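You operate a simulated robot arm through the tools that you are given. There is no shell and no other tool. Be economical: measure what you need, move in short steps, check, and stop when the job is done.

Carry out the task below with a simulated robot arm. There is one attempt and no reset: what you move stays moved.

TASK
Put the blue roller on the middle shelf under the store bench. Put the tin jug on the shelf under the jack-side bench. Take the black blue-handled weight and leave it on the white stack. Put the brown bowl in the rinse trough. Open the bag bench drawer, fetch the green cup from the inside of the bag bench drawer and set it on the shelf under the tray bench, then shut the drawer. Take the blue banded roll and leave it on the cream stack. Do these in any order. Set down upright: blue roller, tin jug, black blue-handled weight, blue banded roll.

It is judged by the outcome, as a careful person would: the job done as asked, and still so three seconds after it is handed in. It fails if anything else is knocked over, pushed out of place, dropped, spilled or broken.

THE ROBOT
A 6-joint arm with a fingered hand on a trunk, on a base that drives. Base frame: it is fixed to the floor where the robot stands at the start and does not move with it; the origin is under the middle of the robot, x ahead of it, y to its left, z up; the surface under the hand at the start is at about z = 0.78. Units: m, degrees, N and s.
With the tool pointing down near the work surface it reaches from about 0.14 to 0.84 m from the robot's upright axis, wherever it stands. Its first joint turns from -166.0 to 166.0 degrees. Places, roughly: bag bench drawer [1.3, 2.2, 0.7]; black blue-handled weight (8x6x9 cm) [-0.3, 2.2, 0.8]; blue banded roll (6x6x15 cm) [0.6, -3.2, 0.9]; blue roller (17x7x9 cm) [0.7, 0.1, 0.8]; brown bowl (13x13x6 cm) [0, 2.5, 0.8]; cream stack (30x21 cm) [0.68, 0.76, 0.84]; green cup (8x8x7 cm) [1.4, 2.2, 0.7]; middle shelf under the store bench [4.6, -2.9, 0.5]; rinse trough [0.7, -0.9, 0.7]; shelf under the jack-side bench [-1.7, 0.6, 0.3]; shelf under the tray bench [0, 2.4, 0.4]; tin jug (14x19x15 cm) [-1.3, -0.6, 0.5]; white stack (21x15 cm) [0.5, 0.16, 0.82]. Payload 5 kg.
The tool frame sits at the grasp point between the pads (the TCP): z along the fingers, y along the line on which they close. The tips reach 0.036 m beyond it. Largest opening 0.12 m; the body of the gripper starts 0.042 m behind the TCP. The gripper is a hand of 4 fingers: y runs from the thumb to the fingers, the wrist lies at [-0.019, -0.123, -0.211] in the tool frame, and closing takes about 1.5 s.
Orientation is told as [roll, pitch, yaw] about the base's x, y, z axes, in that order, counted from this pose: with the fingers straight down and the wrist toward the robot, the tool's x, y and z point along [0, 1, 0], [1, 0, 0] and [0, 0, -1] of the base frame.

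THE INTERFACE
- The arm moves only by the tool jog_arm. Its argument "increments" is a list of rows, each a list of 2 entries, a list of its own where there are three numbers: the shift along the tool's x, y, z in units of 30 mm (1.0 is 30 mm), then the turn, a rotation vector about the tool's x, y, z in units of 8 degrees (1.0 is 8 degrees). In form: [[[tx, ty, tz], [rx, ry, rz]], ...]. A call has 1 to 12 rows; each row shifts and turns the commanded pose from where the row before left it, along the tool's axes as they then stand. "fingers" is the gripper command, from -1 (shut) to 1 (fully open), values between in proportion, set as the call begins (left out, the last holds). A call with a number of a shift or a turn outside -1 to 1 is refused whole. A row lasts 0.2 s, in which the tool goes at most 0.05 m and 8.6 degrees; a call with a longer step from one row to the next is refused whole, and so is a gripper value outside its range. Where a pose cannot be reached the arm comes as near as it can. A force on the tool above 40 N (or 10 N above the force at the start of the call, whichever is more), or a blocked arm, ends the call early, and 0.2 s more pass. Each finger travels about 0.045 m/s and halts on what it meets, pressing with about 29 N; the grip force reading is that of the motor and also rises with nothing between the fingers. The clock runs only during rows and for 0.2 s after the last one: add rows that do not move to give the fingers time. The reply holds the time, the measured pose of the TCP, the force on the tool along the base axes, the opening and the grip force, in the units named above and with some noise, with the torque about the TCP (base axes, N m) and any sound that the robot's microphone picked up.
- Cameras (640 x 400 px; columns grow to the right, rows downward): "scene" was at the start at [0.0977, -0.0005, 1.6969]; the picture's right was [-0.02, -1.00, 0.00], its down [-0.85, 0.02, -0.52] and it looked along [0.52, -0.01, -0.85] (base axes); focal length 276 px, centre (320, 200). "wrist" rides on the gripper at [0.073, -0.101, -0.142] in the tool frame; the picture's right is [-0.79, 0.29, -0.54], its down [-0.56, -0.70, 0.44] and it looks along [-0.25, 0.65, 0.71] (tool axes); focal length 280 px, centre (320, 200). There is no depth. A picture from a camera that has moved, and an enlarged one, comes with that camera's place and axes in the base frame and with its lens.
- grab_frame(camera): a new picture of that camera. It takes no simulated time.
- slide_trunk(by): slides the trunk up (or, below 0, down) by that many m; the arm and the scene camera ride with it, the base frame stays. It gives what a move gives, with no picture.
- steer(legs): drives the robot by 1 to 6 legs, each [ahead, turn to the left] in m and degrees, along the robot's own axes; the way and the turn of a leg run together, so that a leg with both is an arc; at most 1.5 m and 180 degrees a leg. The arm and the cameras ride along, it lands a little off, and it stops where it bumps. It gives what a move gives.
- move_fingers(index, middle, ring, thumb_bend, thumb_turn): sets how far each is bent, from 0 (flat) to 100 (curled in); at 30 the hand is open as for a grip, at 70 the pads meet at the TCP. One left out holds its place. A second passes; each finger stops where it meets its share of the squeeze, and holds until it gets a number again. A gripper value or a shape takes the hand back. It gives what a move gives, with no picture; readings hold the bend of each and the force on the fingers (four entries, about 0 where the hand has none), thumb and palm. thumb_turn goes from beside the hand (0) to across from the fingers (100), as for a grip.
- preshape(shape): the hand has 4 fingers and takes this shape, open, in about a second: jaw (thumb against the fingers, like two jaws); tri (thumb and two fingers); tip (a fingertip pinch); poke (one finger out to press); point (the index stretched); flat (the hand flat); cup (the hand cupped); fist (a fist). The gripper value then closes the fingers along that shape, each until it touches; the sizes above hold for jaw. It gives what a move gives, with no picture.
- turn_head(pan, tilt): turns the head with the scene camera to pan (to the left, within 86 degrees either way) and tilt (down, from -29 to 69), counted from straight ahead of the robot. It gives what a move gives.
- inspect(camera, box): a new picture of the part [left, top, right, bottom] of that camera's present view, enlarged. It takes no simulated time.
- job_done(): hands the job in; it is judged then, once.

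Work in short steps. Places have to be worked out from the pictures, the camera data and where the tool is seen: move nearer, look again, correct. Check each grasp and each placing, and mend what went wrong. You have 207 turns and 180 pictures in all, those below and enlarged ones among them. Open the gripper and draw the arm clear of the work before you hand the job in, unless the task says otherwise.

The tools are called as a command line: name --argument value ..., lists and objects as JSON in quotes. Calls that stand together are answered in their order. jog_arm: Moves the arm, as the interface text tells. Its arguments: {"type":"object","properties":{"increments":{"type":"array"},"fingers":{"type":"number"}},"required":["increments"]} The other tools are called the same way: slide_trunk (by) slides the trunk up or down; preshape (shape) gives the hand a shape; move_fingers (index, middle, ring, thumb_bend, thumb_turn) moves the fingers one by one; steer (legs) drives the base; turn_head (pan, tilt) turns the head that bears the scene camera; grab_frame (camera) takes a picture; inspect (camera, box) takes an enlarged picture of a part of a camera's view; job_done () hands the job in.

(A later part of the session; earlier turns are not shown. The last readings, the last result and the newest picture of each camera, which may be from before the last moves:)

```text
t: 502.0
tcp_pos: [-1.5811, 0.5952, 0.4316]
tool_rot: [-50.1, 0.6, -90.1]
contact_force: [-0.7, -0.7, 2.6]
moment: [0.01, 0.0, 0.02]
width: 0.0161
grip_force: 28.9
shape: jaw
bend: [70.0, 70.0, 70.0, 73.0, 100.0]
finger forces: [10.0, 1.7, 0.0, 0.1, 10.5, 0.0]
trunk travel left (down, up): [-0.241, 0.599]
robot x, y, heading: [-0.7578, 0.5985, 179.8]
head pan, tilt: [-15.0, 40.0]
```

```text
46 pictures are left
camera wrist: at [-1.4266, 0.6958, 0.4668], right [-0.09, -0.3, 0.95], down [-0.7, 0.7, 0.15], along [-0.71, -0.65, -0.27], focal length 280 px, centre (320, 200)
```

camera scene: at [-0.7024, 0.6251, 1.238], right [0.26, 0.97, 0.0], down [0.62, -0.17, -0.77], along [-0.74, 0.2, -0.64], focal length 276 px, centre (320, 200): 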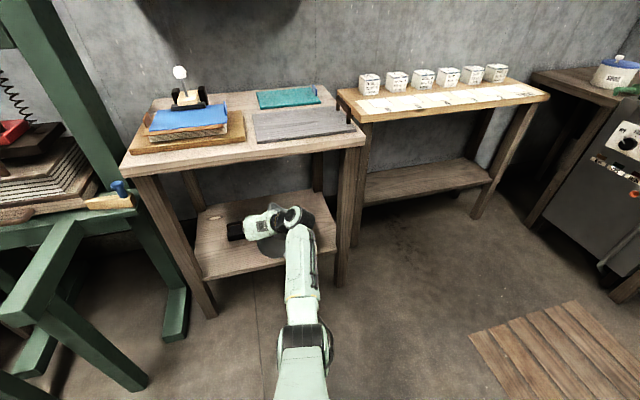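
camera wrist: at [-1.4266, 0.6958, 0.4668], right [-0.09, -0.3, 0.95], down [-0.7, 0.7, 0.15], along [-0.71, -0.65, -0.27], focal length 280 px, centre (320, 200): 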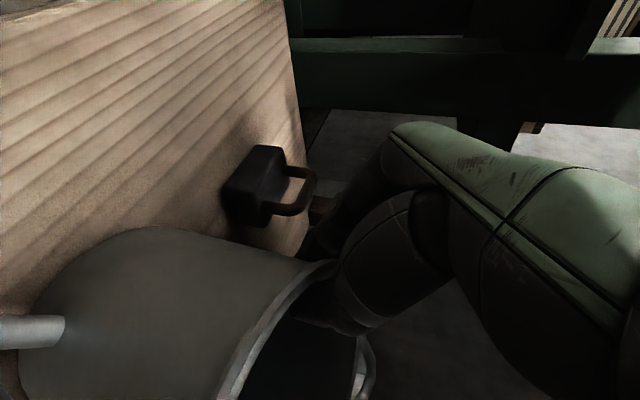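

It touches and is righting itself. Another centimetre.

jog_arm --increments '[[[0.15, 0, 0.12], [0, 0, 0]], [[0.15, 0, 0.12], [0, 0, 0]], [[0.1, 0, 0.08], [0, 0, 0]], [[0, 0, 0], [0, 0, 0]]]'

grab_frame --camera "wrist"

```text
t: 503.0
tcp_pos: [-1.5796, 0.5961, 0.4171]
tool_rot: [-50.3, 0.6, -90.1]
contact_force: [-3.7, -3.4, 10.6]
moment: [0.21, -0.08, 0.08]
width: 0.0159
grip_force: 29.5
shape: jaw
bend: [70.0, 70.0, 70.0, 73.0, 100.0]
finger forces: [10.0, 2.6, 0.1, 0.1, 13.1, 0.1]
trunk travel left (down, up): [-0.241, 0.599]
robot x, y, heading: [-0.7581, 0.6024, 179.8]
head pan, tilt: [-15.0, 40.0]
```

```text
45 pictures are left
camera wrist: at [-1.4262, 0.6958, 0.4522], right [-0.09, -0.3, 0.95], down [-0.7, 0.7, 0.15], along [-0.71, -0.65, -0.27], focal length 280 px, centre (320, 200)
```

wrist: 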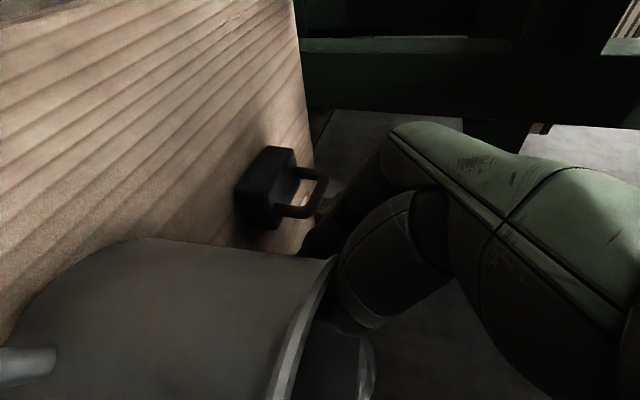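

Nearly upright. To avoid the small item, I open just slightly (mostly the thumb), then look.

move_fingers --index 58 --middle 58 --ring 58 --thumb_bend 58

grab_frame --camera "wrist"

```text
t: 504.0
tcp_pos: [-1.5807, 0.5954, 0.415]
tool_rot: [-49.9, 0.6, -90.0]
contact_force: [-0.8, 0.5, 0.2]
moment: [0.02, 0.01, 0.05]
width: 0.0433
grip_force: 0.6
shape: fingers
bend: [57.0, 57.0, 57.0, 57.0, 100.0]
finger forces: [0.0, 0.0, 0.1, 0.0, 0.5, 0.0]
trunk travel left (down, up): [-0.241, 0.599]
robot x, y, heading: [-0.7565, 0.6055, 180.0]
head pan, tilt: [-15.0, 40.0]
```

```text
44 pictures are left
camera wrist: at [-1.4259, 0.6961, 0.4507], right [-0.09, -0.3, 0.95], down [-0.7, 0.7, 0.15], along [-0.71, -0.65, -0.27], focal length 280 px, centre (320, 200)
```

wrist: 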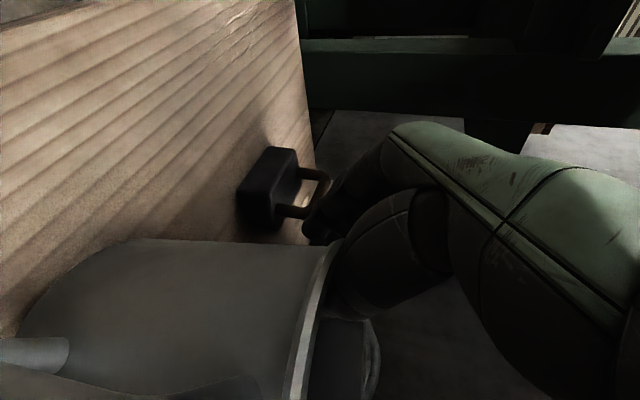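

Released and upright. I withdraw up and back along the fingers.

jog_arm --increments '[[[-0.5, 0, -0.42], [0, 0, 0]], [[-0.5, 0, -0.42], [0, 0, 0]], [[-0.5, 0, -0.42], [0, 0, 0]], [[0, 0, -1], [0, 0, 0]], [[0, 0, -1], [0, 0, 0]], [[0, 0, -1], [0, 0, 0]], [[0, 0, 0], [0, 0, 0]]]'

grab_frame --camera "wrist"

```text
t: 505.6
tcp_pos: [-1.511, 0.5953, 0.5315]
tool_rot: [-50.0, 0.6, -90.2]
contact_force: [-0.8, 0.3, -0.6]
moment: [-0.04, -0.03, -0.01]
width: 0.0434
grip_force: 0.0
shape: fingers
bend: [57.0, 57.0, 57.0, 57.0, 100.0]
finger forces: [0.0, 0.0, 0.0, 0.1, 0.0, 0.0]
trunk travel left (down, up): [-0.241, 0.599]
robot x, y, heading: [-0.7572, 0.6004, 179.8]
head pan, tilt: [-15.0, 40.0]
```

```text
43 pictures are left
camera wrist: at [-1.3563, 0.6954, 0.5676], right [-0.09, -0.3, 0.95], down [-0.7, 0.7, 0.15], along [-0.71, -0.65, -0.27], focal length 280 px, centre (320, 200)
```

wrist: 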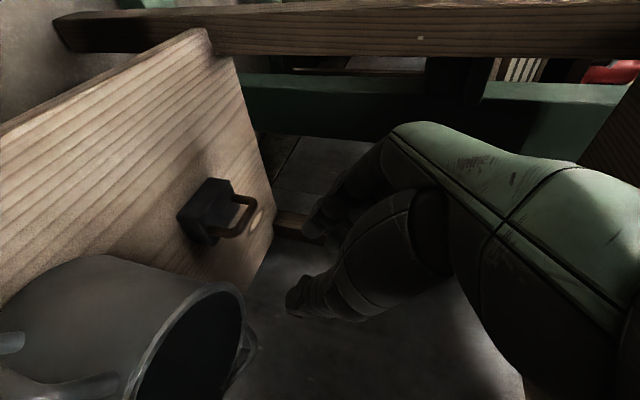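

Jug stands upright on the shelf. I back off, raise, restore the hand to straight-down, and verify.

steer --legs '[[-0.45, 0]]'

inspect --camera "scene" --box '[160, 80, 400, 260]'

slide_trunk --by 0.4

jog_arm --increments '[[[0, 0, 0], [0, 1, 0]], [[0, 0, 0], [0, 1, 0]], [[0, 0, 0], [0, 1, 0]], [[0, 0, 0], [0, 1, 0]], [[0, 0, 0], [0, 1, 0]], [[0, 0, 0], [0, 1, 0]], [[0, 0, 0], [0, 0, 1]], [[0, 0, 0], [0, 0, 1]], [[0, 0, 0], [0, 0, 1]], [[0, 0, 0], [0, 0, 1]], [[0, 0, 0], [0, 0, 1]], [[0, 0, 0], [0, 0, 1]]]' --fingers 1

jog_arm --increments '[[[0, 0, 0], [0, 0, 1]], [[0, 0, 0], [0, 0, 1]], [[0, 0, 0], [0, 0, 1]], [[0, 0, 0], [0, 0, 1]], [[0, 0, 0], [0, 0, 1]], [[0, 0, 0], [0.06, 0, 0.3]], [[0, -1, 0], [0, 0, 0]], [[0, -1, 0], [0, 0, 0]], [[0, -1, 0], [0, 0, 0]], [[0, -1, 0], [0, 0, 0]], [[0, 0, 0], [0, 0, 0]]]'

```text
t: 508.6
tcp_pos: [-1.0628, 0.591, 0.5325]
tool_rot: [-50.1, 0.6, -89.7]
contact_force: [0.3, 0.9, 0.3]
moment: [0.0, 0.01, 0.0]
width: 0.0432
grip_force: 0.2
shape: fingers
bend: [57.0, 57.0, 57.0, 57.0, 100.0]
finger forces: [0.1, 0.0, 0.0, 0.0, 0.1, 0.0]
trunk travel left (down, up): [-0.241, 0.599]
robot x, y, heading: [-0.3124, 0.5994, -179.7]
head pan, tilt: [-15.0, 40.0]
```

```text
2.22 times, centred on (280, 170) of scene
camera zoom: at [-0.4229, 0.6253, 1.2382], right [0.25, 0.97, 0.0], down [0.62, -0.16, -0.77], along [-0.74, 0.19, -0.64], focal length 614 px, centre (409, 267)
```

zoom: 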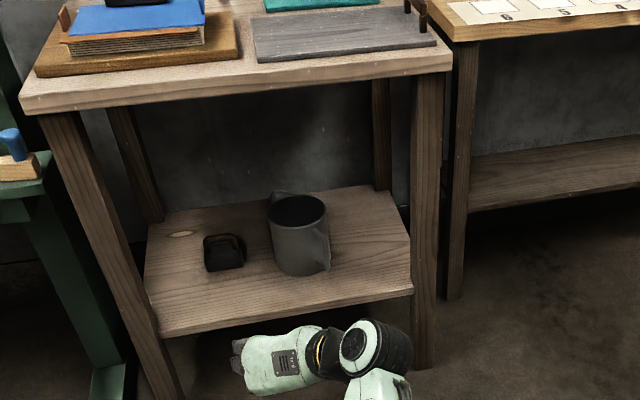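

```text
t: 512.4
tcp_pos: [-1.0634, 0.5913, 0.9313]
tool_rot: [-50.1, 0.6, -89.7]
contact_force: [-0.1, 1.1, 0.3]
moment: [-0.02, 0.01, 0.0]
width: 0.0434
grip_force: 0.0
shape: fingers
bend: [57.0, 57.0, 57.0, 57.0, 100.0]
finger forces: [0.1, 0.0, 0.0, 0.0, 0.0, 0.0]
trunk travel left (down, up): [-0.641, 0.199]
robot x, y, heading: [-0.3135, 0.6009, -179.7]
head pan, tilt: [-15.0, 40.0]
```

```text
t: 515.0
tcp_pos: [-1.0632, 0.5911, 0.9306]
tool_rot: [-1.8, -1.1, -137.8]
contact_force: [0.3, 0.2, -0.7]
moment: [-0.02, 0.01, 0.0]
width: 0.1194
grip_force: 0.0
shape: jaw
bend: [30.0, 30.0, 30.0, 30.0, 98.0]
finger forces: [0.0, 0.0, 0.1, 0.0, 0.1, 0.1]
trunk travel left (down, up): [-0.641, 0.199]
robot x, y, heading: [-0.3098, 0.6026, -179.4]
head pan, tilt: [-15.0, 40.0]
```

```text
t: 517.4
tcp_pos: [-0.9431, 0.5902, 0.9278]
tool_rot: [-0.7, -1.4, 179.9]
contact_force: [-0.8, -0.2, -0.7]
moment: [-0.02, -0.01, 0.0]
width: 0.1196
grip_force: 0.0
shape: jaw
bend: [30.0, 30.0, 30.0, 30.0, 98.0]
finger forces: [0.1, 0.0, 0.1, 0.0, 0.0, 0.0]
trunk travel left (down, up): [-0.641, 0.199]
robot x, y, heading: [-0.3088, 0.6049, -179.7]
head pan, tilt: [-15.0, 40.0]
```

Jug is upright on the shelf. Last: the drawer and cup. I raise and drive to in front of the bag bench.

slide_trunk --by 0.19

steer --legs '[[0, -90], [0.83, 0], [0, -90], [1.5, 0], [0, 90]]'

turn_head --pan 0 --tilt 45

grab_frame --camera "scene"

```text
t: 519.5
tcp_pos: [-0.9431, 0.5899, 1.1167]
tool_rot: [-0.6, -1.6, 179.9]
contact_force: [0.5, 0.2, 0.3]
moment: [-0.01, 0.0, -0.01]
width: 0.1197
grip_force: 0.1
shape: jaw
bend: [30.0, 30.0, 30.0, 30.0, 98.0]
finger forces: [0.0, 0.0, 0.0, 0.1, 0.1, 0.1]
trunk travel left (down, up): [-0.831, 0.009]
robot x, y, heading: [-0.3102, 0.6036, -179.8]
head pan, tilt: [-15.0, 40.0]
```

```text
t: 545.6
tcp_pos: [1.1763, 2.0604, 1.118]
tool_rot: [-0.5, -1.6, 88.4]
contact_force: [0.1, -0.7, -0.9]
moment: [0.03, -0.02, -0.02]
width: 0.1194
grip_force: 0.1
shape: jaw
bend: [30.0, 30.0, 30.0, 30.0, 98.0]
finger forces: [0.1, 0.0, 0.1, 0.1, 0.0, 0.0]
trunk travel left (down, up): [-0.831, 0.009]
robot x, y, heading: [1.1738, 1.4279, 88.5]
head pan, tilt: [-15.0, 40.0]
```

```text
t: 546.4
tcp_pos: [1.1771, 2.0604, 1.1192]
tool_rot: [-0.6, -1.7, 88.4]
contact_force: [-0.3, -0.9, 0.4]
moment: [0.0, -0.03, 0.0]
width: 0.1198
grip_force: 0.1
shape: jaw
bend: [30.0, 30.0, 30.0, 30.0, 98.0]
finger forces: [0.1, 0.1, 0.0, 0.0, 0.0, 0.1]
trunk travel left (down, up): [-0.831, 0.009]
robot x, y, heading: [1.1713, 1.4292, 88.9]
head pan, tilt: [0.0, 45.0]
```

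```text
41 pictures are left
camera scene: at [1.1739, 1.5406, 1.8209], right [1.0, -0.02, 0.0], down [-0.02, -0.71, -0.71], along [0.02, 0.71, -0.71], focal length 276 px, centre (320, 200)
```

scene: 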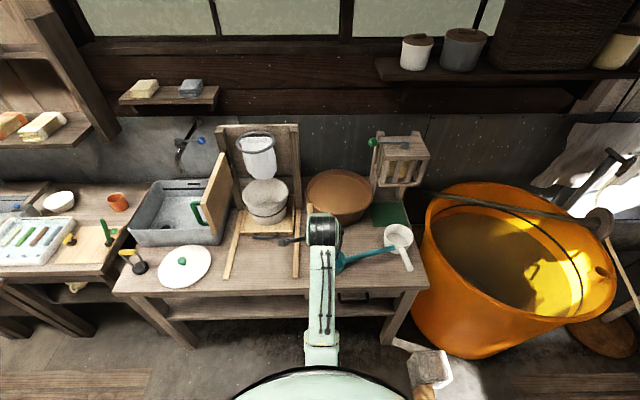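

jog_arm --increments '[[[0, -1, 0], [0, 0, 0]], [[0, -1, 0], [0, 0, 0]], [[0, -1, 0], [0, 0, 0]], [[0, -1, 0], [0, 0, 0]], [[1, 0, 0], [0, 0, 0]], [[1, 0, 0], [0, 0, 0]], [[1, 0, 0], [0, 0, 0]], [[0, 0, 0], [0, 0, 0]]]'

slide_trunk --by -0.4

turn_head --pan -8 --tilt 50

inspect --camera "scene" --box '[200, 80, 440, 260]'

```text
t: 548.2
tcp_pos: [1.0835, 1.9439, 1.1131]
tool_rot: [-0.5, -1.4, 88.4]
contact_force: [0.2, 0.3, -0.6]
moment: [0.02, 0.03, 0.0]
width: 0.1197
grip_force: 0.2
shape: jaw
bend: [30.0, 30.0, 30.0, 30.0, 98.0]
finger forces: [0.0, 0.1, 0.0, 0.0, 0.0, 0.0]
trunk travel left (down, up): [-0.831, 0.009]
robot x, y, heading: [1.169, 1.4257, 88.5]
head pan, tilt: [0.0, 45.0]
```

```text
t: 552.0
tcp_pos: [1.0835, 1.9429, 0.713]
tool_rot: [-0.5, -1.6, 88.5]
contact_force: [-0.8, 0.3, 0.5]
moment: [0.06, 0.01, -0.01]
width: 0.1199
grip_force: 0.1
shape: jaw
bend: [30.0, 30.0, 30.0, 30.0, 98.0]
finger forces: [0.1, 0.0, 0.0, 0.0, 0.0, 0.1]
trunk travel left (down, up): [-0.431, 0.409]
robot x, y, heading: [1.1714, 1.4314, 88.8]
head pan, tilt: [0.0, 45.0]
```

```text
t: 552.7
tcp_pos: [1.0838, 1.9424, 0.7145]
tool_rot: [-0.6, -1.7, 88.4]
contact_force: [-0.1, -0.1, -0.1]
moment: [0.0, 0.0, 0.02]
width: 0.1198
grip_force: 0.0
shape: jaw
bend: [30.0, 30.0, 30.0, 30.0, 98.0]
finger forces: [0.0, 0.1, 0.0, 0.1, 0.0, 0.1]
trunk travel left (down, up): [-0.431, 0.409]
robot x, y, heading: [1.1719, 1.425, 88.4]
head pan, tilt: [-8.0, 50.0]
```

```text
2.22 times, centred on (320, 170) of scene
camera zoom: at [1.1844, 1.5353, 1.414], right [0.99, -0.16, 0.0], down [-0.12, -0.76, -0.64], along [0.1, 0.63, -0.77], focal length 614 px, centre (320, 267)
```

zoom: 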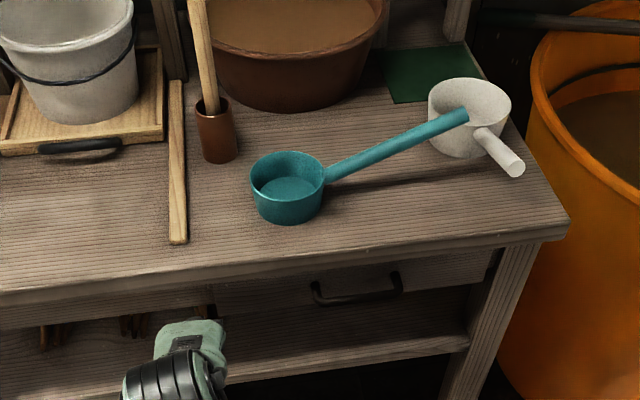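

The drawer pull is a horizontal bar at about (1.32, 2.05, 0.70). I shift the robot right to line up with it and pitch the hand forward.

steer --legs '[[0, -88.5], [0.15, 0], [0, 90]]'

jog_arm --increments '[[[-1, 0, 0], [-1, 0, 0]], [[-1, 0, 0], [-1, 0, 0]], [[-0.9, 0, 0], [-1, 0, 0]], [[0, 0, 0], [-1, 0, 0]], [[0, 0, 0], [-1, 0, 0]], [[0, 0, 0], [-1, 0, 0]], [[0, 0, 0], [-1, 0, 0]], [[0, 0, 0], [-1, 0, 0]], [[0, 0, 0], [-1, 0, 0]], [[0, 0, 0], [-0.8, 0, 0]], [[0, 0, 0], [0, 0, 0]]]'

grab_frame --camera "wrist"

```text
t: 563.1
tcp_pos: [1.2242, 1.9422, 0.7146]
tool_rot: [-0.6, -1.6, 89.5]
contact_force: [-0.8, 1.1, -0.3]
moment: [0.03, -0.02, 0.03]
width: 0.1199
grip_force: 0.1
shape: jaw
bend: [30.0, 30.0, 30.0, 30.0, 98.0]
finger forces: [0.0, 0.0, 0.1, 0.0, 0.0, 0.0]
trunk travel left (down, up): [-0.431, 0.409]
robot x, y, heading: [1.3209, 1.432, 89.9]
head pan, tilt: [-8.0, 50.0]
```

```text
t: 564.6
tcp_pos: [1.3099, 2.0031, 0.7856]
tool_rot: [-1.9, -58.2, 91.5]
contact_force: [0.4, -0.8, 1.5]
moment: [-0.06, 0.02, -0.01]
width: 0.1201
grip_force: 0.1
shape: jaw
bend: [30.0, 30.0, 30.0, 30.0, 98.0]
finger forces: [0.0, 0.0, 0.0, 0.0, 0.0, 0.0]
out of reach, approached as far as the arm can: row 7
trunk travel left (down, up): [-0.431, 0.409]
robot x, y, heading: [1.324, 1.4266, 89.6]
head pan, tilt: [-8.0, 50.0]
stopped in row 7: the arm was blocked; the commanded pose is now the measured one
```

```text
39 pictures are left
camera wrist: at [1.2353, 1.8292, 0.773], right [0.78, -0.31, 0.54], down [0.57, 0.01, -0.82], along [0.25, 0.95, 0.18], focal length 280 px, centre (320, 200)
```

wrist: 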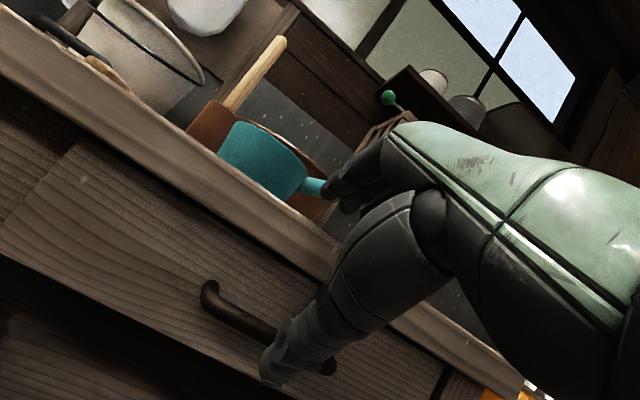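

Bar centre ≈(1.318, 2.045, 0.711), lip above at 0.764. I back the base 7 cm, half-close the hand, and line up.

steer --legs '[[-0.07, 0]]'

move_fingers --index 44 --middle 44 --ring 44 --thumb_bend 53

jog_arm --increments '[[[-0.2, -0.33, 0.6], [0, 0, 0]], [[0, 0, 0.6], [0, 0, 0]], [[0, 0, 0], [0, 0, 0]]]'

grab_frame --camera "wrist"

```text
t: 565.7
tcp_pos: [1.3087, 1.9333, 0.7768]
tool_rot: [-1.7, -57.4, 91.4]
contact_force: [0.8, -0.9, -0.3]
moment: [-0.02, -0.01, 0.01]
width: 0.12
grip_force: 0.1
shape: jaw
bend: [30.0, 30.0, 30.0, 30.0, 98.0]
finger forces: [0.0, 0.0, 0.1, 0.1, 0.0, 0.0]
trunk travel left (down, up): [-0.431, 0.409]
robot x, y, heading: [1.3235, 1.3611, 89.8]
head pan, tilt: [-8.0, 50.0]
```

```text
t: 566.7
tcp_pos: [1.3111, 1.9338, 0.78]
tool_rot: [-1.8, -57.8, 91.5]
contact_force: [0.1, -0.4, -0.1]
moment: [0.01, 0.0, 0.03]
width: 0.0693
grip_force: 0.1
shape: fingers
bend: [44.0, 44.0, 44.0, 53.0, 98.0]
finger forces: [0.0, 0.1, 0.1, 0.0, 0.0, 0.0]
trunk travel left (down, up): [-0.431, 0.409]
robot x, y, heading: [1.3221, 1.3597, 90.1]
head pan, tilt: [-8.0, 50.0]
```

```text
t: 567.5
tcp_pos: [1.3152, 1.9538, 0.7532]
tool_rot: [-2.0, -57.8, 91.5]
contact_force: [-0.1, -0.1, 0.5]
moment: [-0.07, 0.02, -0.01]
width: 0.0693
grip_force: 0.1
shape: fingers
bend: [44.0, 44.0, 44.0, 53.0, 98.0]
finger forces: [0.0, 0.1, 0.0, 0.1, 0.0, 0.0]
trunk travel left (down, up): [-0.431, 0.409]
robot x, y, heading: [1.3219, 1.3573, 89.9]
head pan, tilt: [-8.0, 50.0]
```

```text
38 pictures are left
camera wrist: at [1.241, 1.7795, 0.7414], right [0.78, -0.31, 0.55], down [0.57, 0.0, -0.82], along [0.25, 0.95, 0.18], focal length 280 px, centre (320, 200)
```

wrist: 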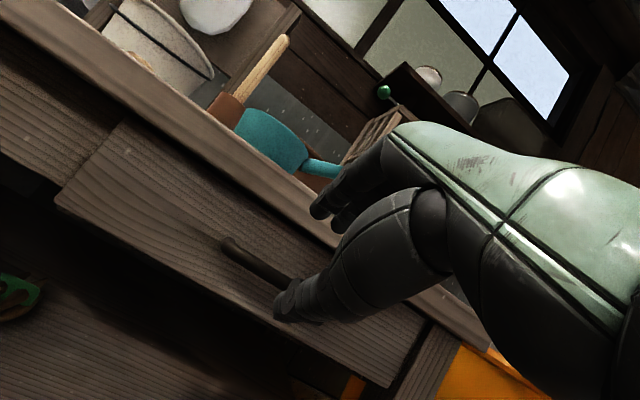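

jog_arm --increments '[[[0, 0.2, 0.8], [0, 0, 0]], [[0, 0.2, 0.8], [0, 0, 0]], [[0, 0, 0.7], [0, 0, 0]], [[0, 0, 0.5], [0, 0, 0]], [[0, 0, 0.3], [0, 0, 0]], [[0, 0, 0], [0, 0, 0]]]'

grab_frame --camera "wrist"

```text
t: 568.3
tcp_pos: [1.3179, 2.0152, 0.726]
tool_rot: [-6.4, -57.3, 94.9]
contact_force: [-0.6, -30.0, 3.4]
moment: [1.27, -0.03, -0.42]
width: 0.0687
grip_force: 15.1
shape: fingers
bend: [44.0, 47.0, 46.0, 53.0, 98.0]
finger forces: [0.0, 25.8, 4.2, 0.0, 0.1, 0.0]
trunk travel left (down, up): [-0.431, 0.409]
robot x, y, heading: [1.3212, 1.3552, 89.6]
head pan, tilt: [-8.0, 50.0]
stopped in row 4: the force on the tool passed its limit at 63 N (the readings are from after the stop); the commanded pose is now the measured one
```

```text
37 pictures are left
camera wrist: at [1.2425, 1.8418, 0.711], right [0.75, -0.31, 0.58], down [0.61, -0.01, -0.79], along [0.25, 0.95, 0.18], focal length 280 px, centre (320, 200)
```

wrist: 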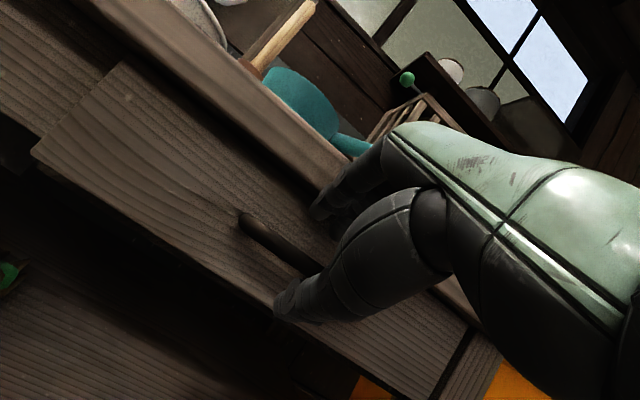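

The fingertips are against the drawer face (y≈2.065), and the bar should be between thumb and fingers. I ease back slightly and close.

jog_arm --increments '[[[0, 0, -0.2], [0, 0, 0]], [[0, 0, 0], [0, 0, 0]]]'

move_fingers --index 80 --middle 80 --ring 80 --thumb_bend 75

grab_frame --camera "wrist"

```text
t: 568.9
tcp_pos: [1.3174, 2.0128, 0.728]
tool_rot: [-6.5, -57.3, 95.1]
contact_force: [0.2, -7.2, -3.5]
moment: [0.08, 0.06, -0.16]
width: 0.0693
grip_force: 3.9
shape: fingers
bend: [44.0, 47.0, 46.0, 53.0, 98.0]
finger forces: [0.0, 5.9, 2.4, 0.1, 0.0, 0.0]
trunk travel left (down, up): [-0.431, 0.409]
robot x, y, heading: [1.3227, 1.3581, 89.9]
head pan, tilt: [-8.0, 50.0]
```

```text
t: 569.9
tcp_pos: [1.3177, 2.0139, 0.7273]
tool_rot: [-6.6, -57.3, 95.1]
contact_force: [-0.7, 0.8, -0.7]
moment: [-0.02, 0.02, 0.0]
width: 0.0
grip_force: 0.0
shape: fingers
bend: [72.0, 80.0, 80.0, 74.0, 97.0]
finger forces: [0.1, 0.1, 0.1, 0.0, 0.1, 0.1]
trunk travel left (down, up): [-0.431, 0.409]
robot x, y, heading: [1.3237, 1.3565, 89.6]
head pan, tilt: [-8.0, 50.0]
```

```text
36 pictures are left
camera wrist: at [1.2424, 1.8394, 0.7133], right [0.75, -0.31, 0.58], down [0.61, -0.01, -0.79], along [0.25, 0.95, 0.18], focal length 280 px, centre (320, 200)
```

wrist: 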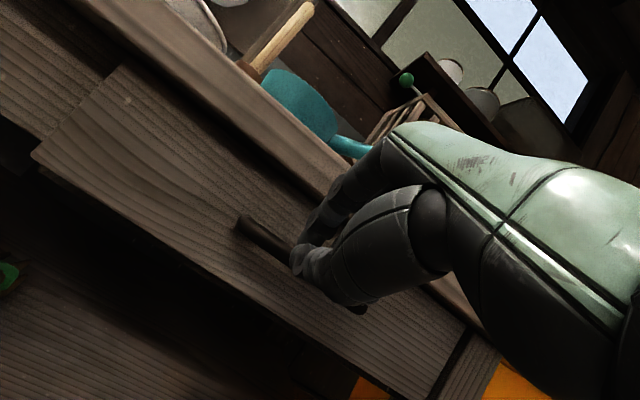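

Closed on nothing: the bar is further in (y≈2.075, z≈0.703), under the bench-top lip. I back out, tilt the hand flatter, set a narrow opening, and try lower.

jog_arm --increments '[[[0, 0, -1], [0, 0, 0]], [[0, 0, -1], [0, 0, 0]], [[0, 0, 0], [-0.75, 0, 0]], [[0, 0, 0], [-0.75, 0, 0]], [[0, 0, 0], [0, 0, 0]]]'

move_fingers --index 56 --middle 56 --ring 56 --thumb_bend 54

grab_frame --camera "wrist"

```text
t: 571.1
tcp_pos: [1.3199, 1.9641, 0.7575]
tool_rot: [-8.1, -65.2, 95.6]
contact_force: [0.2, 0.7, 0.0]
moment: [-0.01, -0.01, -0.02]
width: 0.0002
grip_force: 0.1
shape: fingers
bend: [72.0, 80.0, 80.0, 74.0, 97.0]
finger forces: [0.0, 0.0, 0.1, 0.0, 0.0, 0.1]
out of reach, approached as far as the arm can: row 3
trunk travel left (down, up): [-0.431, 0.409]
robot x, y, heading: [1.321, 1.3601, 89.8]
head pan, tilt: [-8.0, 50.0]
```

```text
t: 572.1
tcp_pos: [1.3199, 1.9633, 0.7582]
tool_rot: [-8.0, -65.1, 95.6]
contact_force: [0.6, -0.3, 0.0]
moment: [0.0, -0.01, -0.01]
width: 0.0487
grip_force: 0.0
shape: fingers
bend: [56.0, 56.0, 56.0, 54.0, 97.0]
finger forces: [0.0, 0.1, 0.0, 0.0, 0.1, 0.0]
trunk travel left (down, up): [-0.431, 0.409]
robot x, y, heading: [1.3213, 1.359, 89.8]
head pan, tilt: [-8.0, 50.0]
```

```text
35 pictures are left
camera wrist: at [1.2427, 1.7941, 0.7216], right [0.75, -0.39, 0.53], down [0.61, 0.09, -0.79], along [0.26, 0.91, 0.31], focal length 280 px, centre (320, 200)
```

wrist: 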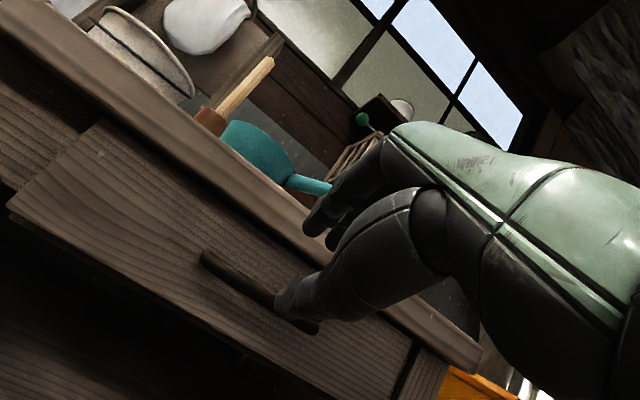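

jog_arm --increments '[[[0, -0.4, 0.6], [0, 0, 0]], [[0, 0, 0.8], [0, 0, 0]], [[0, 0, 0.6], [0, 0, 0]], [[0, 0, 0.4], [0, 0, 0]], [[0, 0, 0.3], [0, 0, 0]], [[0, 0, 0.3], [0, 0, 0]], [[0, 0, 0.3], [0, 0, 0]], [[0, 0, 0], [0, 0, 0]]]'

grab_frame --camera "wrist"

```text
t: 573.7
tcp_pos: [1.3252, 2.0393, 0.7086]
tool_rot: [-7.8, -65.5, 95.6]
contact_force: [-0.5, -30.4, 4.1]
moment: [0.89, 0.15, 0.16]
width: 0.0435
grip_force: 15.4
shape: fingers
bend: [60.0, 59.0, 56.0, 54.0, 97.0]
finger forces: [21.3, 8.8, 0.0, 0.0, 0.1, 0.0]
trunk travel left (down, up): [-0.431, 0.409]
robot x, y, heading: [1.3212, 1.3602, 90.0]
head pan, tilt: [-8.0, 50.0]
stopped in row 7: the force on the tool passed its limit at 44 N (the readings are from after the stop); the commanded pose is now the measured one
```

```text
34 pictures are left
camera wrist: at [1.2478, 1.8706, 0.671], right [0.75, -0.4, 0.53], down [0.61, 0.1, -0.79], along [0.26, 0.91, 0.31], focal length 280 px, centre (320, 200)
```

wrist: 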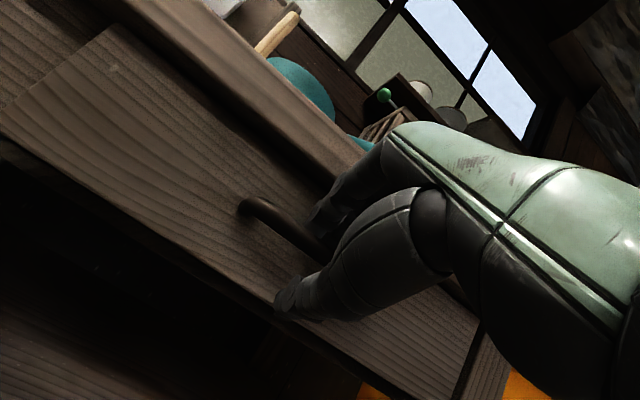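

Now the bar runs between fingers and thumb. Close on it.

move_fingers --index 85 --middle 85 --ring 85 --thumb_bend 80

grab_frame --camera "wrist"

```text
t: 574.7
tcp_pos: [1.3261, 2.0437, 0.7074]
tool_rot: [-7.8, -65.2, 95.5]
contact_force: [2.2, 1.2, 0.6]
moment: [-0.53, -0.1, 0.71]
width: 0.0002
grip_force: 26.3
shape: fingers
bend: [76.0, 78.0, 76.0, 72.0, 97.0]
finger forces: [0.0, 10.6, 10.6, 0.0, 32.1, 0.0]
trunk travel left (down, up): [-0.431, 0.409]
robot x, y, heading: [1.3195, 1.3541, 89.7]
head pan, tilt: [-8.0, 50.0]
```

```text
33 pictures are left
camera wrist: at [1.248, 1.8738, 0.6699], right [0.75, -0.39, 0.53], down [0.61, 0.09, -0.79], along [0.26, 0.91, 0.31], focal length 280 px, centre (320, 200)
```

wrist: 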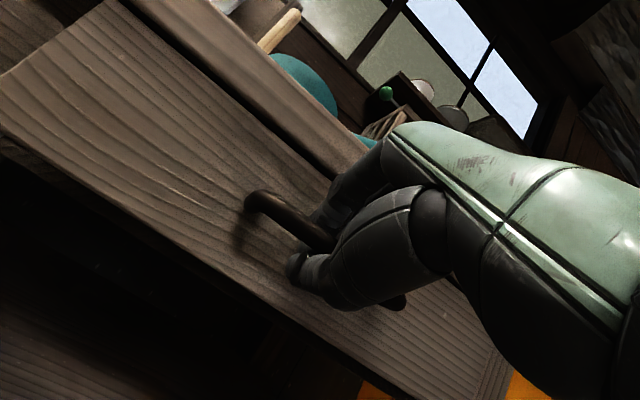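

Firm grip on the pull. I reverse to open the drawer.

steer --legs '[[-0.15, 0]]'

grab_frame --camera "wrist"

```text
t: 576.1
tcp_pos: [1.3256, 1.8922, 0.7084]
tool_rot: [-7.7, -65.3, 95.5]
contact_force: [6.0, 0.8, -2.5]
moment: [-0.53, -0.1, 0.67]
width: 0.0003
grip_force: 26.9
shape: fingers
bend: [76.0, 78.0, 76.0, 73.0, 98.0]
finger forces: [0.0, 11.1, 10.7, 0.0, 31.7, 0.0]
trunk travel left (down, up): [-0.431, 0.409]
robot x, y, heading: [1.321, 1.2069, 90.1]
head pan, tilt: [-8.0, 50.0]
```

```text
32 pictures are left
camera wrist: at [1.2478, 1.7231, 0.67], right [0.75, -0.39, 0.53], down [0.61, 0.09, -0.79], along [0.26, 0.91, 0.31], focal length 280 px, centre (320, 200)
```

wrist: 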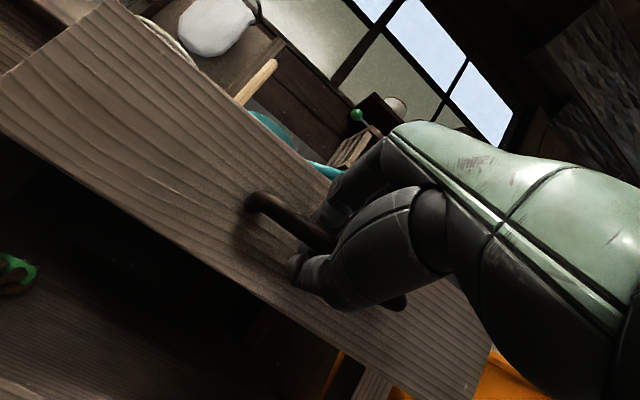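

It opens. A further 10 cm, then I look from the head camera.

steer --legs '[[-0.1, 0]]'

turn_head --pan 0 --tilt 45

inspect --camera "scene" --box '[200, 60, 440, 240]'

```text
t: 577.4
tcp_pos: [1.3256, 1.7919, 0.7076]
tool_rot: [-7.7, -65.2, 95.5]
contact_force: [6.5, -0.2, -0.2]
moment: [-0.54, -0.13, 0.62]
width: 0.0
grip_force: 26.8
shape: fingers
bend: [76.0, 78.0, 76.0, 73.0, 98.0]
finger forces: [0.1, 10.9, 10.5, 0.1, 31.5, 0.0]
trunk travel left (down, up): [-0.431, 0.409]
robot x, y, heading: [1.3212, 1.1093, 90.0]
head pan, tilt: [-8.0, 50.0]
```

```text
t: 578.0
tcp_pos: [1.3251, 1.7925, 0.707]
tool_rot: [-7.9, -65.2, 95.5]
contact_force: [3.6, 0.9, 3.5]
moment: [-0.45, -0.17, 0.67]
width: 0.0001
grip_force: 26.0
shape: fingers
bend: [76.0, 78.0, 76.0, 73.0, 97.0]
finger forces: [0.1, 10.2, 10.4, 0.0, 31.8, 0.1]
trunk travel left (down, up): [-0.431, 0.409]
robot x, y, heading: [1.3194, 1.1094, 89.9]
head pan, tilt: [0.0, 45.0]
```

```text
2.22 times, centred on (320, 150) of scene
camera zoom: at [1.3212, 1.2187, 1.4209], right [1.0, 0.0, 0.0], down [0.0, -0.71, -0.71], along [0.0, 0.71, -0.71], focal length 614 px, centre (320, 311)
```

zoom: 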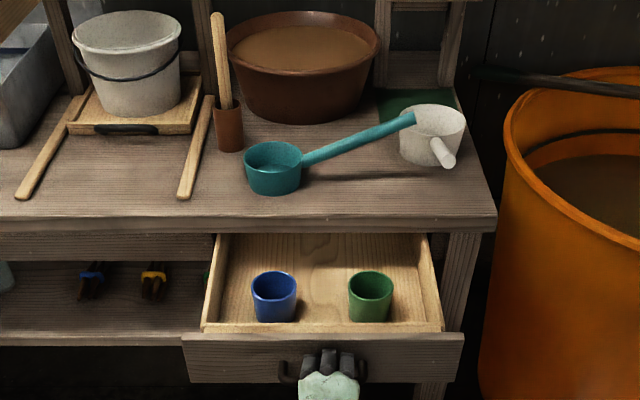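

Drawer open; the green cup is at about (1.403, 1.963). I release the pull, back the hand off and up, and restore the vertical pose.

move_fingers --index 52 --middle 52 --ring 52 --thumb_bend 50

jog_arm --increments '[[[0, 0, -0.6], [0, 0, 0]], [[0, 0, -1], [0, 0, 0]], [[0, 0, -1], [0, 0, 0]], [[0, 0, 0], [0, 0, 0]]]'

slide_trunk --by 0.3

jog_arm --increments '[[[0, 0, 0], [1, 0, 0]], [[0, 0, 0], [1, 0, 0]], [[0, 0, 0], [1, 0, 0]], [[0, 0, 0], [1, 0, 0]], [[0, 0, 0], [1, 0, 0]], [[0, 0, 0], [1, 0, 0]], [[0, 0, 0], [1, 0, 0]], [[0, 0, 0], [1, 0, 0]], [[0, 0, 0], [0, 0, 0]]]' --fingers 1

```text
t: 579.0
tcp_pos: [1.3245, 1.7931, 0.7065]
tool_rot: [-7.9, -65.1, 95.5]
contact_force: [-0.8, -0.7, 0.2]
moment: [-0.02, 0.01, -0.05]
width: 0.0606
grip_force: 0.0
shape: fingers
bend: [52.0, 52.0, 52.0, 50.0, 97.0]
finger forces: [0.1, 0.1, 0.0, 0.0, 0.0, 0.1]
trunk travel left (down, up): [-0.431, 0.409]
robot x, y, heading: [1.3195, 1.1058, 89.8]
head pan, tilt: [0.0, 45.0]
```

```text
t: 580.0
tcp_pos: [1.321, 1.7215, 0.7398]
tool_rot: [-7.8, -65.0, 95.6]
contact_force: [-0.2, -0.8, 0.0]
moment: [-0.04, 0.0, -0.01]
width: 0.0607
grip_force: 0.0
shape: fingers
bend: [52.0, 52.0, 52.0, 50.0, 97.0]
finger forces: [0.1, 0.1, 0.0, 0.1, 0.0, 0.0]
trunk travel left (down, up): [-0.431, 0.409]
robot x, y, heading: [1.3216, 1.1078, 90.0]
head pan, tilt: [0.0, 45.0]
```

```text
t: 583.0
tcp_pos: [1.3211, 1.7226, 1.0396]
tool_rot: [-7.9, -65.2, 95.5]
contact_force: [-1.1, 0.7, -0.2]
moment: [-0.01, -0.01, 0.01]
width: 0.0608
grip_force: 0.1
shape: fingers
bend: [52.0, 52.0, 52.0, 50.0, 97.0]
finger forces: [0.0, 0.0, 0.0, 0.1, 0.1, 0.1]
trunk travel left (down, up): [-0.731, 0.109]
robot x, y, heading: [1.3183, 1.1073, 89.6]
head pan, tilt: [0.0, 45.0]
```

```text
t: 585.0
tcp_pos: [1.3255, 1.7225, 1.0394]
tool_rot: [-3.4, -1.3, 88.5]
contact_force: [0.2, -0.3, 0.4]
moment: [0.03, 0.0, 0.0]
width: 0.1197
grip_force: 0.1
shape: jaw
bend: [30.0, 30.0, 30.0, 30.0, 98.0]
finger forces: [0.1, 0.1, 0.1, 0.0, 0.1, 0.0]
out of reach, approached as far as the arm can: row 1
trunk travel left (down, up): [-0.731, 0.109]
robot x, y, heading: [1.3199, 1.1068, 89.7]
head pan, tilt: [0.0, 45.0]
```

I extend the hand at height, yaw it 90° (so it closes along x) and tilt 25°, then drive a bit closer and look down.

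jog_arm --increments '[[[0, 1, 0], [0, 0, 0]], [[0, 1, 0], [0, 0, 0]], [[0, 1, 0], [0, 0, 0]], [[0, 1, 0], [0, 0, -1]], [[0, 0, 0], [0, 0, -1]], [[0, 0, 0], [0, 0, -1]], [[0, 0, 0], [0, 0, -1]], [[0, 0, 0], [0, 0, -1]], [[0, 0, 0], [0, 0, -1]], [[0, 0, 0], [0, 0, -1]], [[0, 0, 0], [0, 0, -1]], [[0, 0, 0], [0, 0, -1]]]'

jog_arm --increments '[[[0, 0, 0], [0, 0, -1]], [[0, 0, 0], [0, 0, -1]], [[0, 0, 0], [0, 0, -0.4]], [[0, 0, 0], [0, -1, 0]], [[0, 0, 0], [0, -1, 0]], [[0, 0, 0], [0, -1, 0]], [[0, 0, 0], [0, 0, 0]]]'

steer --legs '[[0.1, 0]]'

grab_frame --camera "wrist"

inspect --camera "scene" --box '[200, 80, 440, 260]'

```text
t: 587.6
tcp_pos: [1.3276, 1.8419, 1.0426]
tool_rot: [-2.4, 2.6, 160.5]
contact_force: [0.1, 0.0, 0.5]
moment: [-0.02, -0.01, 0.02]
width: 0.1196
grip_force: 0.1
shape: jaw
bend: [30.0, 30.0, 30.0, 30.0, 98.0]
finger forces: [0.0, 0.1, 0.1, 0.0, 0.1, 0.0]
trunk travel left (down, up): [-0.731, 0.109]
robot x, y, heading: [1.32, 1.1049, 89.8]
head pan, tilt: [0.0, 45.0]
```

```text
t: 589.2
tcp_pos: [1.3295, 1.8425, 1.0417]
tool_rot: [-25.3, 3.3, 179.6]
contact_force: [-1.0, 0.0, -0.7]
moment: [-0.04, 0.0, 0.0]
width: 0.1196
grip_force: 0.1
shape: jaw
bend: [30.0, 30.0, 30.0, 30.0, 98.0]
finger forces: [0.0, 0.1, 0.0, 0.0, 0.0, 0.0]
trunk travel left (down, up): [-0.731, 0.109]
robot x, y, heading: [1.3233, 1.1066, 90.3]
head pan, tilt: [0.0, 45.0]
```

```text
t: 590.4
tcp_pos: [1.3287, 1.9425, 1.0427]
tool_rot: [-25.3, 3.2, 179.6]
contact_force: [-0.5, 0.0, 0.2]
moment: [0.0, -0.06, 0.02]
width: 0.1197
grip_force: 0.0
shape: jaw
bend: [30.0, 30.0, 30.0, 30.0, 98.0]
finger forces: [0.0, 0.0, 0.0, 0.0, 0.0, 0.1]
trunk travel left (down, up): [-0.731, 0.109]
robot x, y, heading: [1.3232, 1.2059, 90.0]
head pan, tilt: [0.0, 45.0]
```

```text
30 pictures are left
camera wrist: at [1.4217, 1.8145, 1.1453], right [-0.33, 0.48, 0.81], down [0.71, 0.69, -0.12], along [-0.62, 0.54, -0.58], focal length 280 px, centre (320, 200)
```

wrist: 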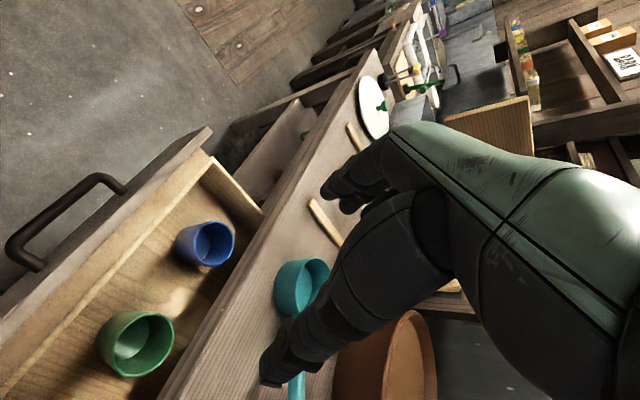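

```text
2.22 times, centred on (320, 170) of scene
camera zoom: at [1.3209, 1.3186, 1.7209], right [1.0, 0.0, 0.0], down [0.0, -0.71, -0.71], along [0.0, 0.71, -0.71], focal length 614 px, centre (320, 267)
```

zoom: 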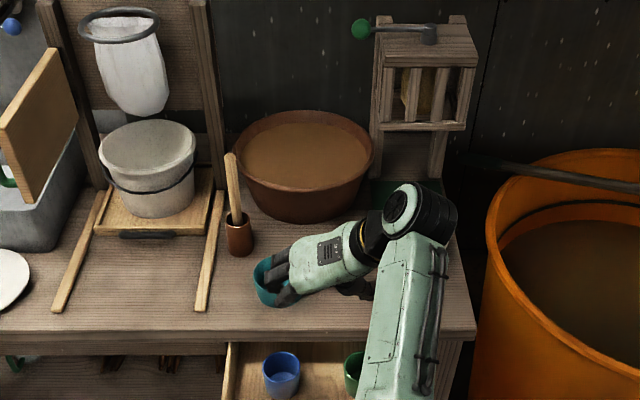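

The cup is about at (1.404, 1.98), rim z≈0.73. I shift over it, lower with the trunk and check.

jog_arm --increments '[[[-0.4, -0.85, 0.18], [0, 0, 0]], [[-0.4, -0.85, 0.18], [0, 0, 0]], [[-0.3, -0.8, 0.15], [0, 0, 0]], [[0, 0, 0], [0, 0, 0]]]'

slide_trunk --by -0.2

grab_frame --camera "wrist"

inspect --camera "scene" --box '[240, 140, 440, 290]'

```text
t: 591.4
tcp_pos: [1.4034, 1.9766, 1.0479]
tool_rot: [-25.4, 3.3, 179.6]
contact_force: [-0.4, -0.3, 0.8]
moment: [0.01, -0.05, 0.01]
width: 0.1198
grip_force: 0.1
shape: jaw
bend: [30.0, 30.0, 30.0, 30.0, 98.0]
finger forces: [0.1, 0.0, 0.0, 0.1, 0.0, 0.0]
trunk travel left (down, up): [-0.731, 0.109]
robot x, y, heading: [1.3232, 1.2084, 89.8]
head pan, tilt: [0.0, 45.0]
```

```text
t: 593.6
tcp_pos: [1.4032, 1.9779, 0.8476]
tool_rot: [-25.2, 3.5, 179.6]
contact_force: [0.5, -0.1, 0.5]
moment: [0.02, 0.01, -0.01]
width: 0.1198
grip_force: 0.1
shape: jaw
bend: [30.0, 30.0, 30.0, 30.0, 98.0]
finger forces: [0.0, 0.0, 0.0, 0.1, 0.0, 0.0]
trunk travel left (down, up): [-0.531, 0.309]
robot x, y, heading: [1.3192, 1.2038, 89.5]
head pan, tilt: [0.0, 45.0]
```

```text
28 pictures are left
camera wrist: at [1.4967, 1.8493, 0.9501], right [-0.33, 0.48, 0.81], down [0.71, 0.69, -0.12], along [-0.62, 0.54, -0.58], focal length 280 px, centre (320, 200)
```

wrist: 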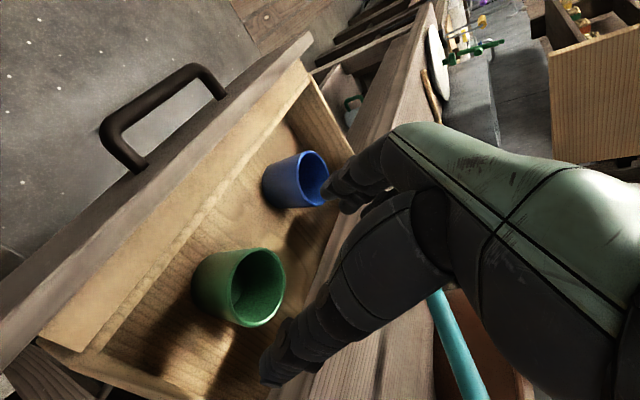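

```text
2.67 times, centred on (340, 215) of scene
camera zoom: at [1.3209, 1.3188, 1.5209], right [1.0, 0.0, 0.0], down [0.0, -0.71, -0.71], along [0.0, 0.71, -0.71], focal length 737 px, centre (267, 160)
```

zoom: 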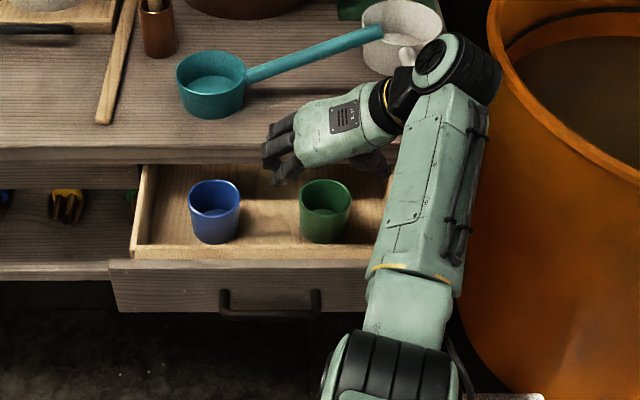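

Better fix: cup at (1.404, 2.035), rim 0.727, close to the bench lip. I tilt to 40° to keep the knuckles clear of the lip and go down around it.

jog_arm --increments '[[[0, 0, 0], [0, -0.95, 0]], [[0, 0, 0], [0, -0.95, 0]], [[0.31, 0, 0.73], [0, 0, 0]], [[0.31, 0, 0.73], [0, 0, 0]], [[0.31, 0, 0.73], [0, 0, 0]], [[0.31, 0, 0.73], [0, 0, 0]], [[0.31, 0, 0.73], [0, 0, 0]], [[0.25, 0, 0.6], [0, 0, 0]], [[0, 0, 0], [0, 0, 0]]]'

grab_frame --camera "wrist"

inspect --camera "scene" --box '[240, 140, 440, 290]'

```text
t: 595.6
tcp_pos: [1.4111, 2.0189, 0.7153]
tool_rot: [-40.4, 3.2, 179.6]
contact_force: [0.8, 0.0, 0.0]
moment: [0.01, 0.02, 0.02]
width: 0.1199
grip_force: 0.1
shape: jaw
bend: [30.0, 30.0, 30.0, 30.0, 98.0]
finger forces: [0.0, 0.1, 0.0, 0.1, 0.0, 0.0]
trunk travel left (down, up): [-0.531, 0.309]
robot x, y, heading: [1.3233, 1.2088, 89.7]
head pan, tilt: [0.0, 45.0]
```

```text
26 pictures are left
camera wrist: at [1.5062, 1.8692, 0.7814], right [-0.34, 0.25, 0.91], down [0.7, 0.71, 0.07], along [-0.62, 0.66, -0.42], focal length 280 px, centre (320, 200)
```

wrist: 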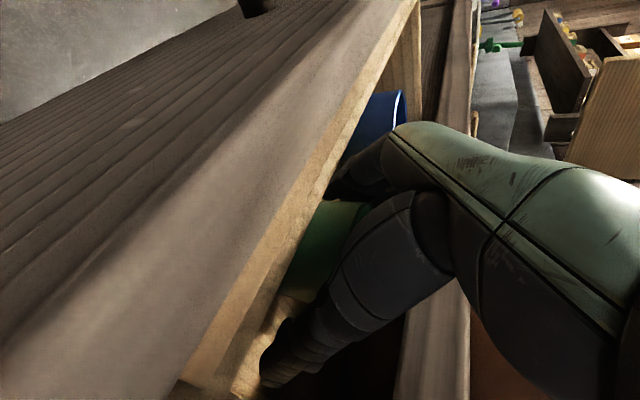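

```text
2.67 times, centred on (340, 215) of scene
camera zoom: at [1.3208, 1.3185, 1.5209], right [1.0, 0.0, 0.0], down [0.0, -0.71, -0.71], along [0.0, 0.71, -0.71], focal length 737 px, centre (267, 160)
```

zoom: 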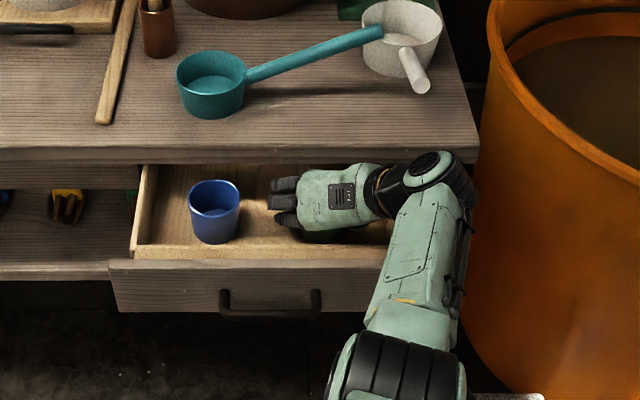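

The green cup is between thumb and fingers. Close.

jog_arm --increments '[[[0, 0, 0], [0, 0, 0]], [[0, 0, 0], [0, 0, 0]], [[0, 0, 0], [0, 0, 0]], [[0, 0, 0], [0, 0, 0]], [[0, 0, 0], [0, 0, 0]], [[0, 0, 0], [0, 0, 0]]]' --fingers -1

jog_arm --increments '[[[-0.32, 0, -0.38], [0, 0, 0]], [[-0.64, 0, -0.77], [0, 0, 0]], [[-0.4, 0, -0.9], [0, 0, 0]], [[0, 0, -1], [0, 0, 0]], [[0, 0, 0], [0, 0, 0]]]'

grab_frame --camera "wrist"

```text
t: 597.0
tcp_pos: [1.4125, 2.0184, 0.7149]
tool_rot: [-40.5, 3.3, 179.7]
contact_force: [0.5, 0.9, 0.0]
moment: [-0.03, 0.02, -0.01]
width: 0.0609
grip_force: 28.8
shape: jaw
bend: [74.0, 47.0, 47.0, 71.0, 100.0]
finger forces: [16.1, 8.7, 0.1, 0.1, 23.5, 0.1]
trunk travel left (down, up): [-0.531, 0.309]
robot x, y, heading: [1.3207, 1.2062, 90.0]
head pan, tilt: [0.0, 45.0]
```

```text
t: 598.2
tcp_pos: [1.4052, 1.9907, 0.8104]
tool_rot: [-40.4, 3.4, 179.6]
contact_force: [-0.2, -0.1, -1.5]
moment: [-0.04, 0.01, 0.0]
width: 0.0607
grip_force: 29.0
shape: jaw
bend: [74.0, 47.0, 48.0, 71.0, 100.0]
finger forces: [16.0, 8.6, 0.8, 0.0, 23.8, 0.0]
trunk travel left (down, up): [-0.531, 0.309]
robot x, y, heading: [1.3198, 1.2097, 89.7]
head pan, tilt: [0.0, 45.0]
```

```text
24 pictures are left
camera wrist: at [1.5009, 1.8419, 0.8773], right [-0.34, 0.25, 0.91], down [0.7, 0.71, 0.07], along [-0.62, 0.66, -0.42], focal length 280 px, centre (320, 200)
```

wrist: 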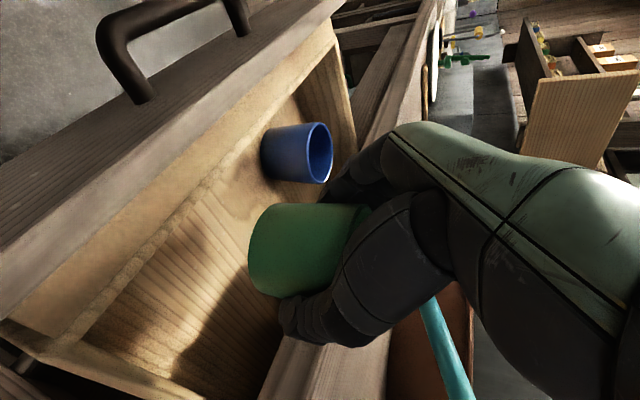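

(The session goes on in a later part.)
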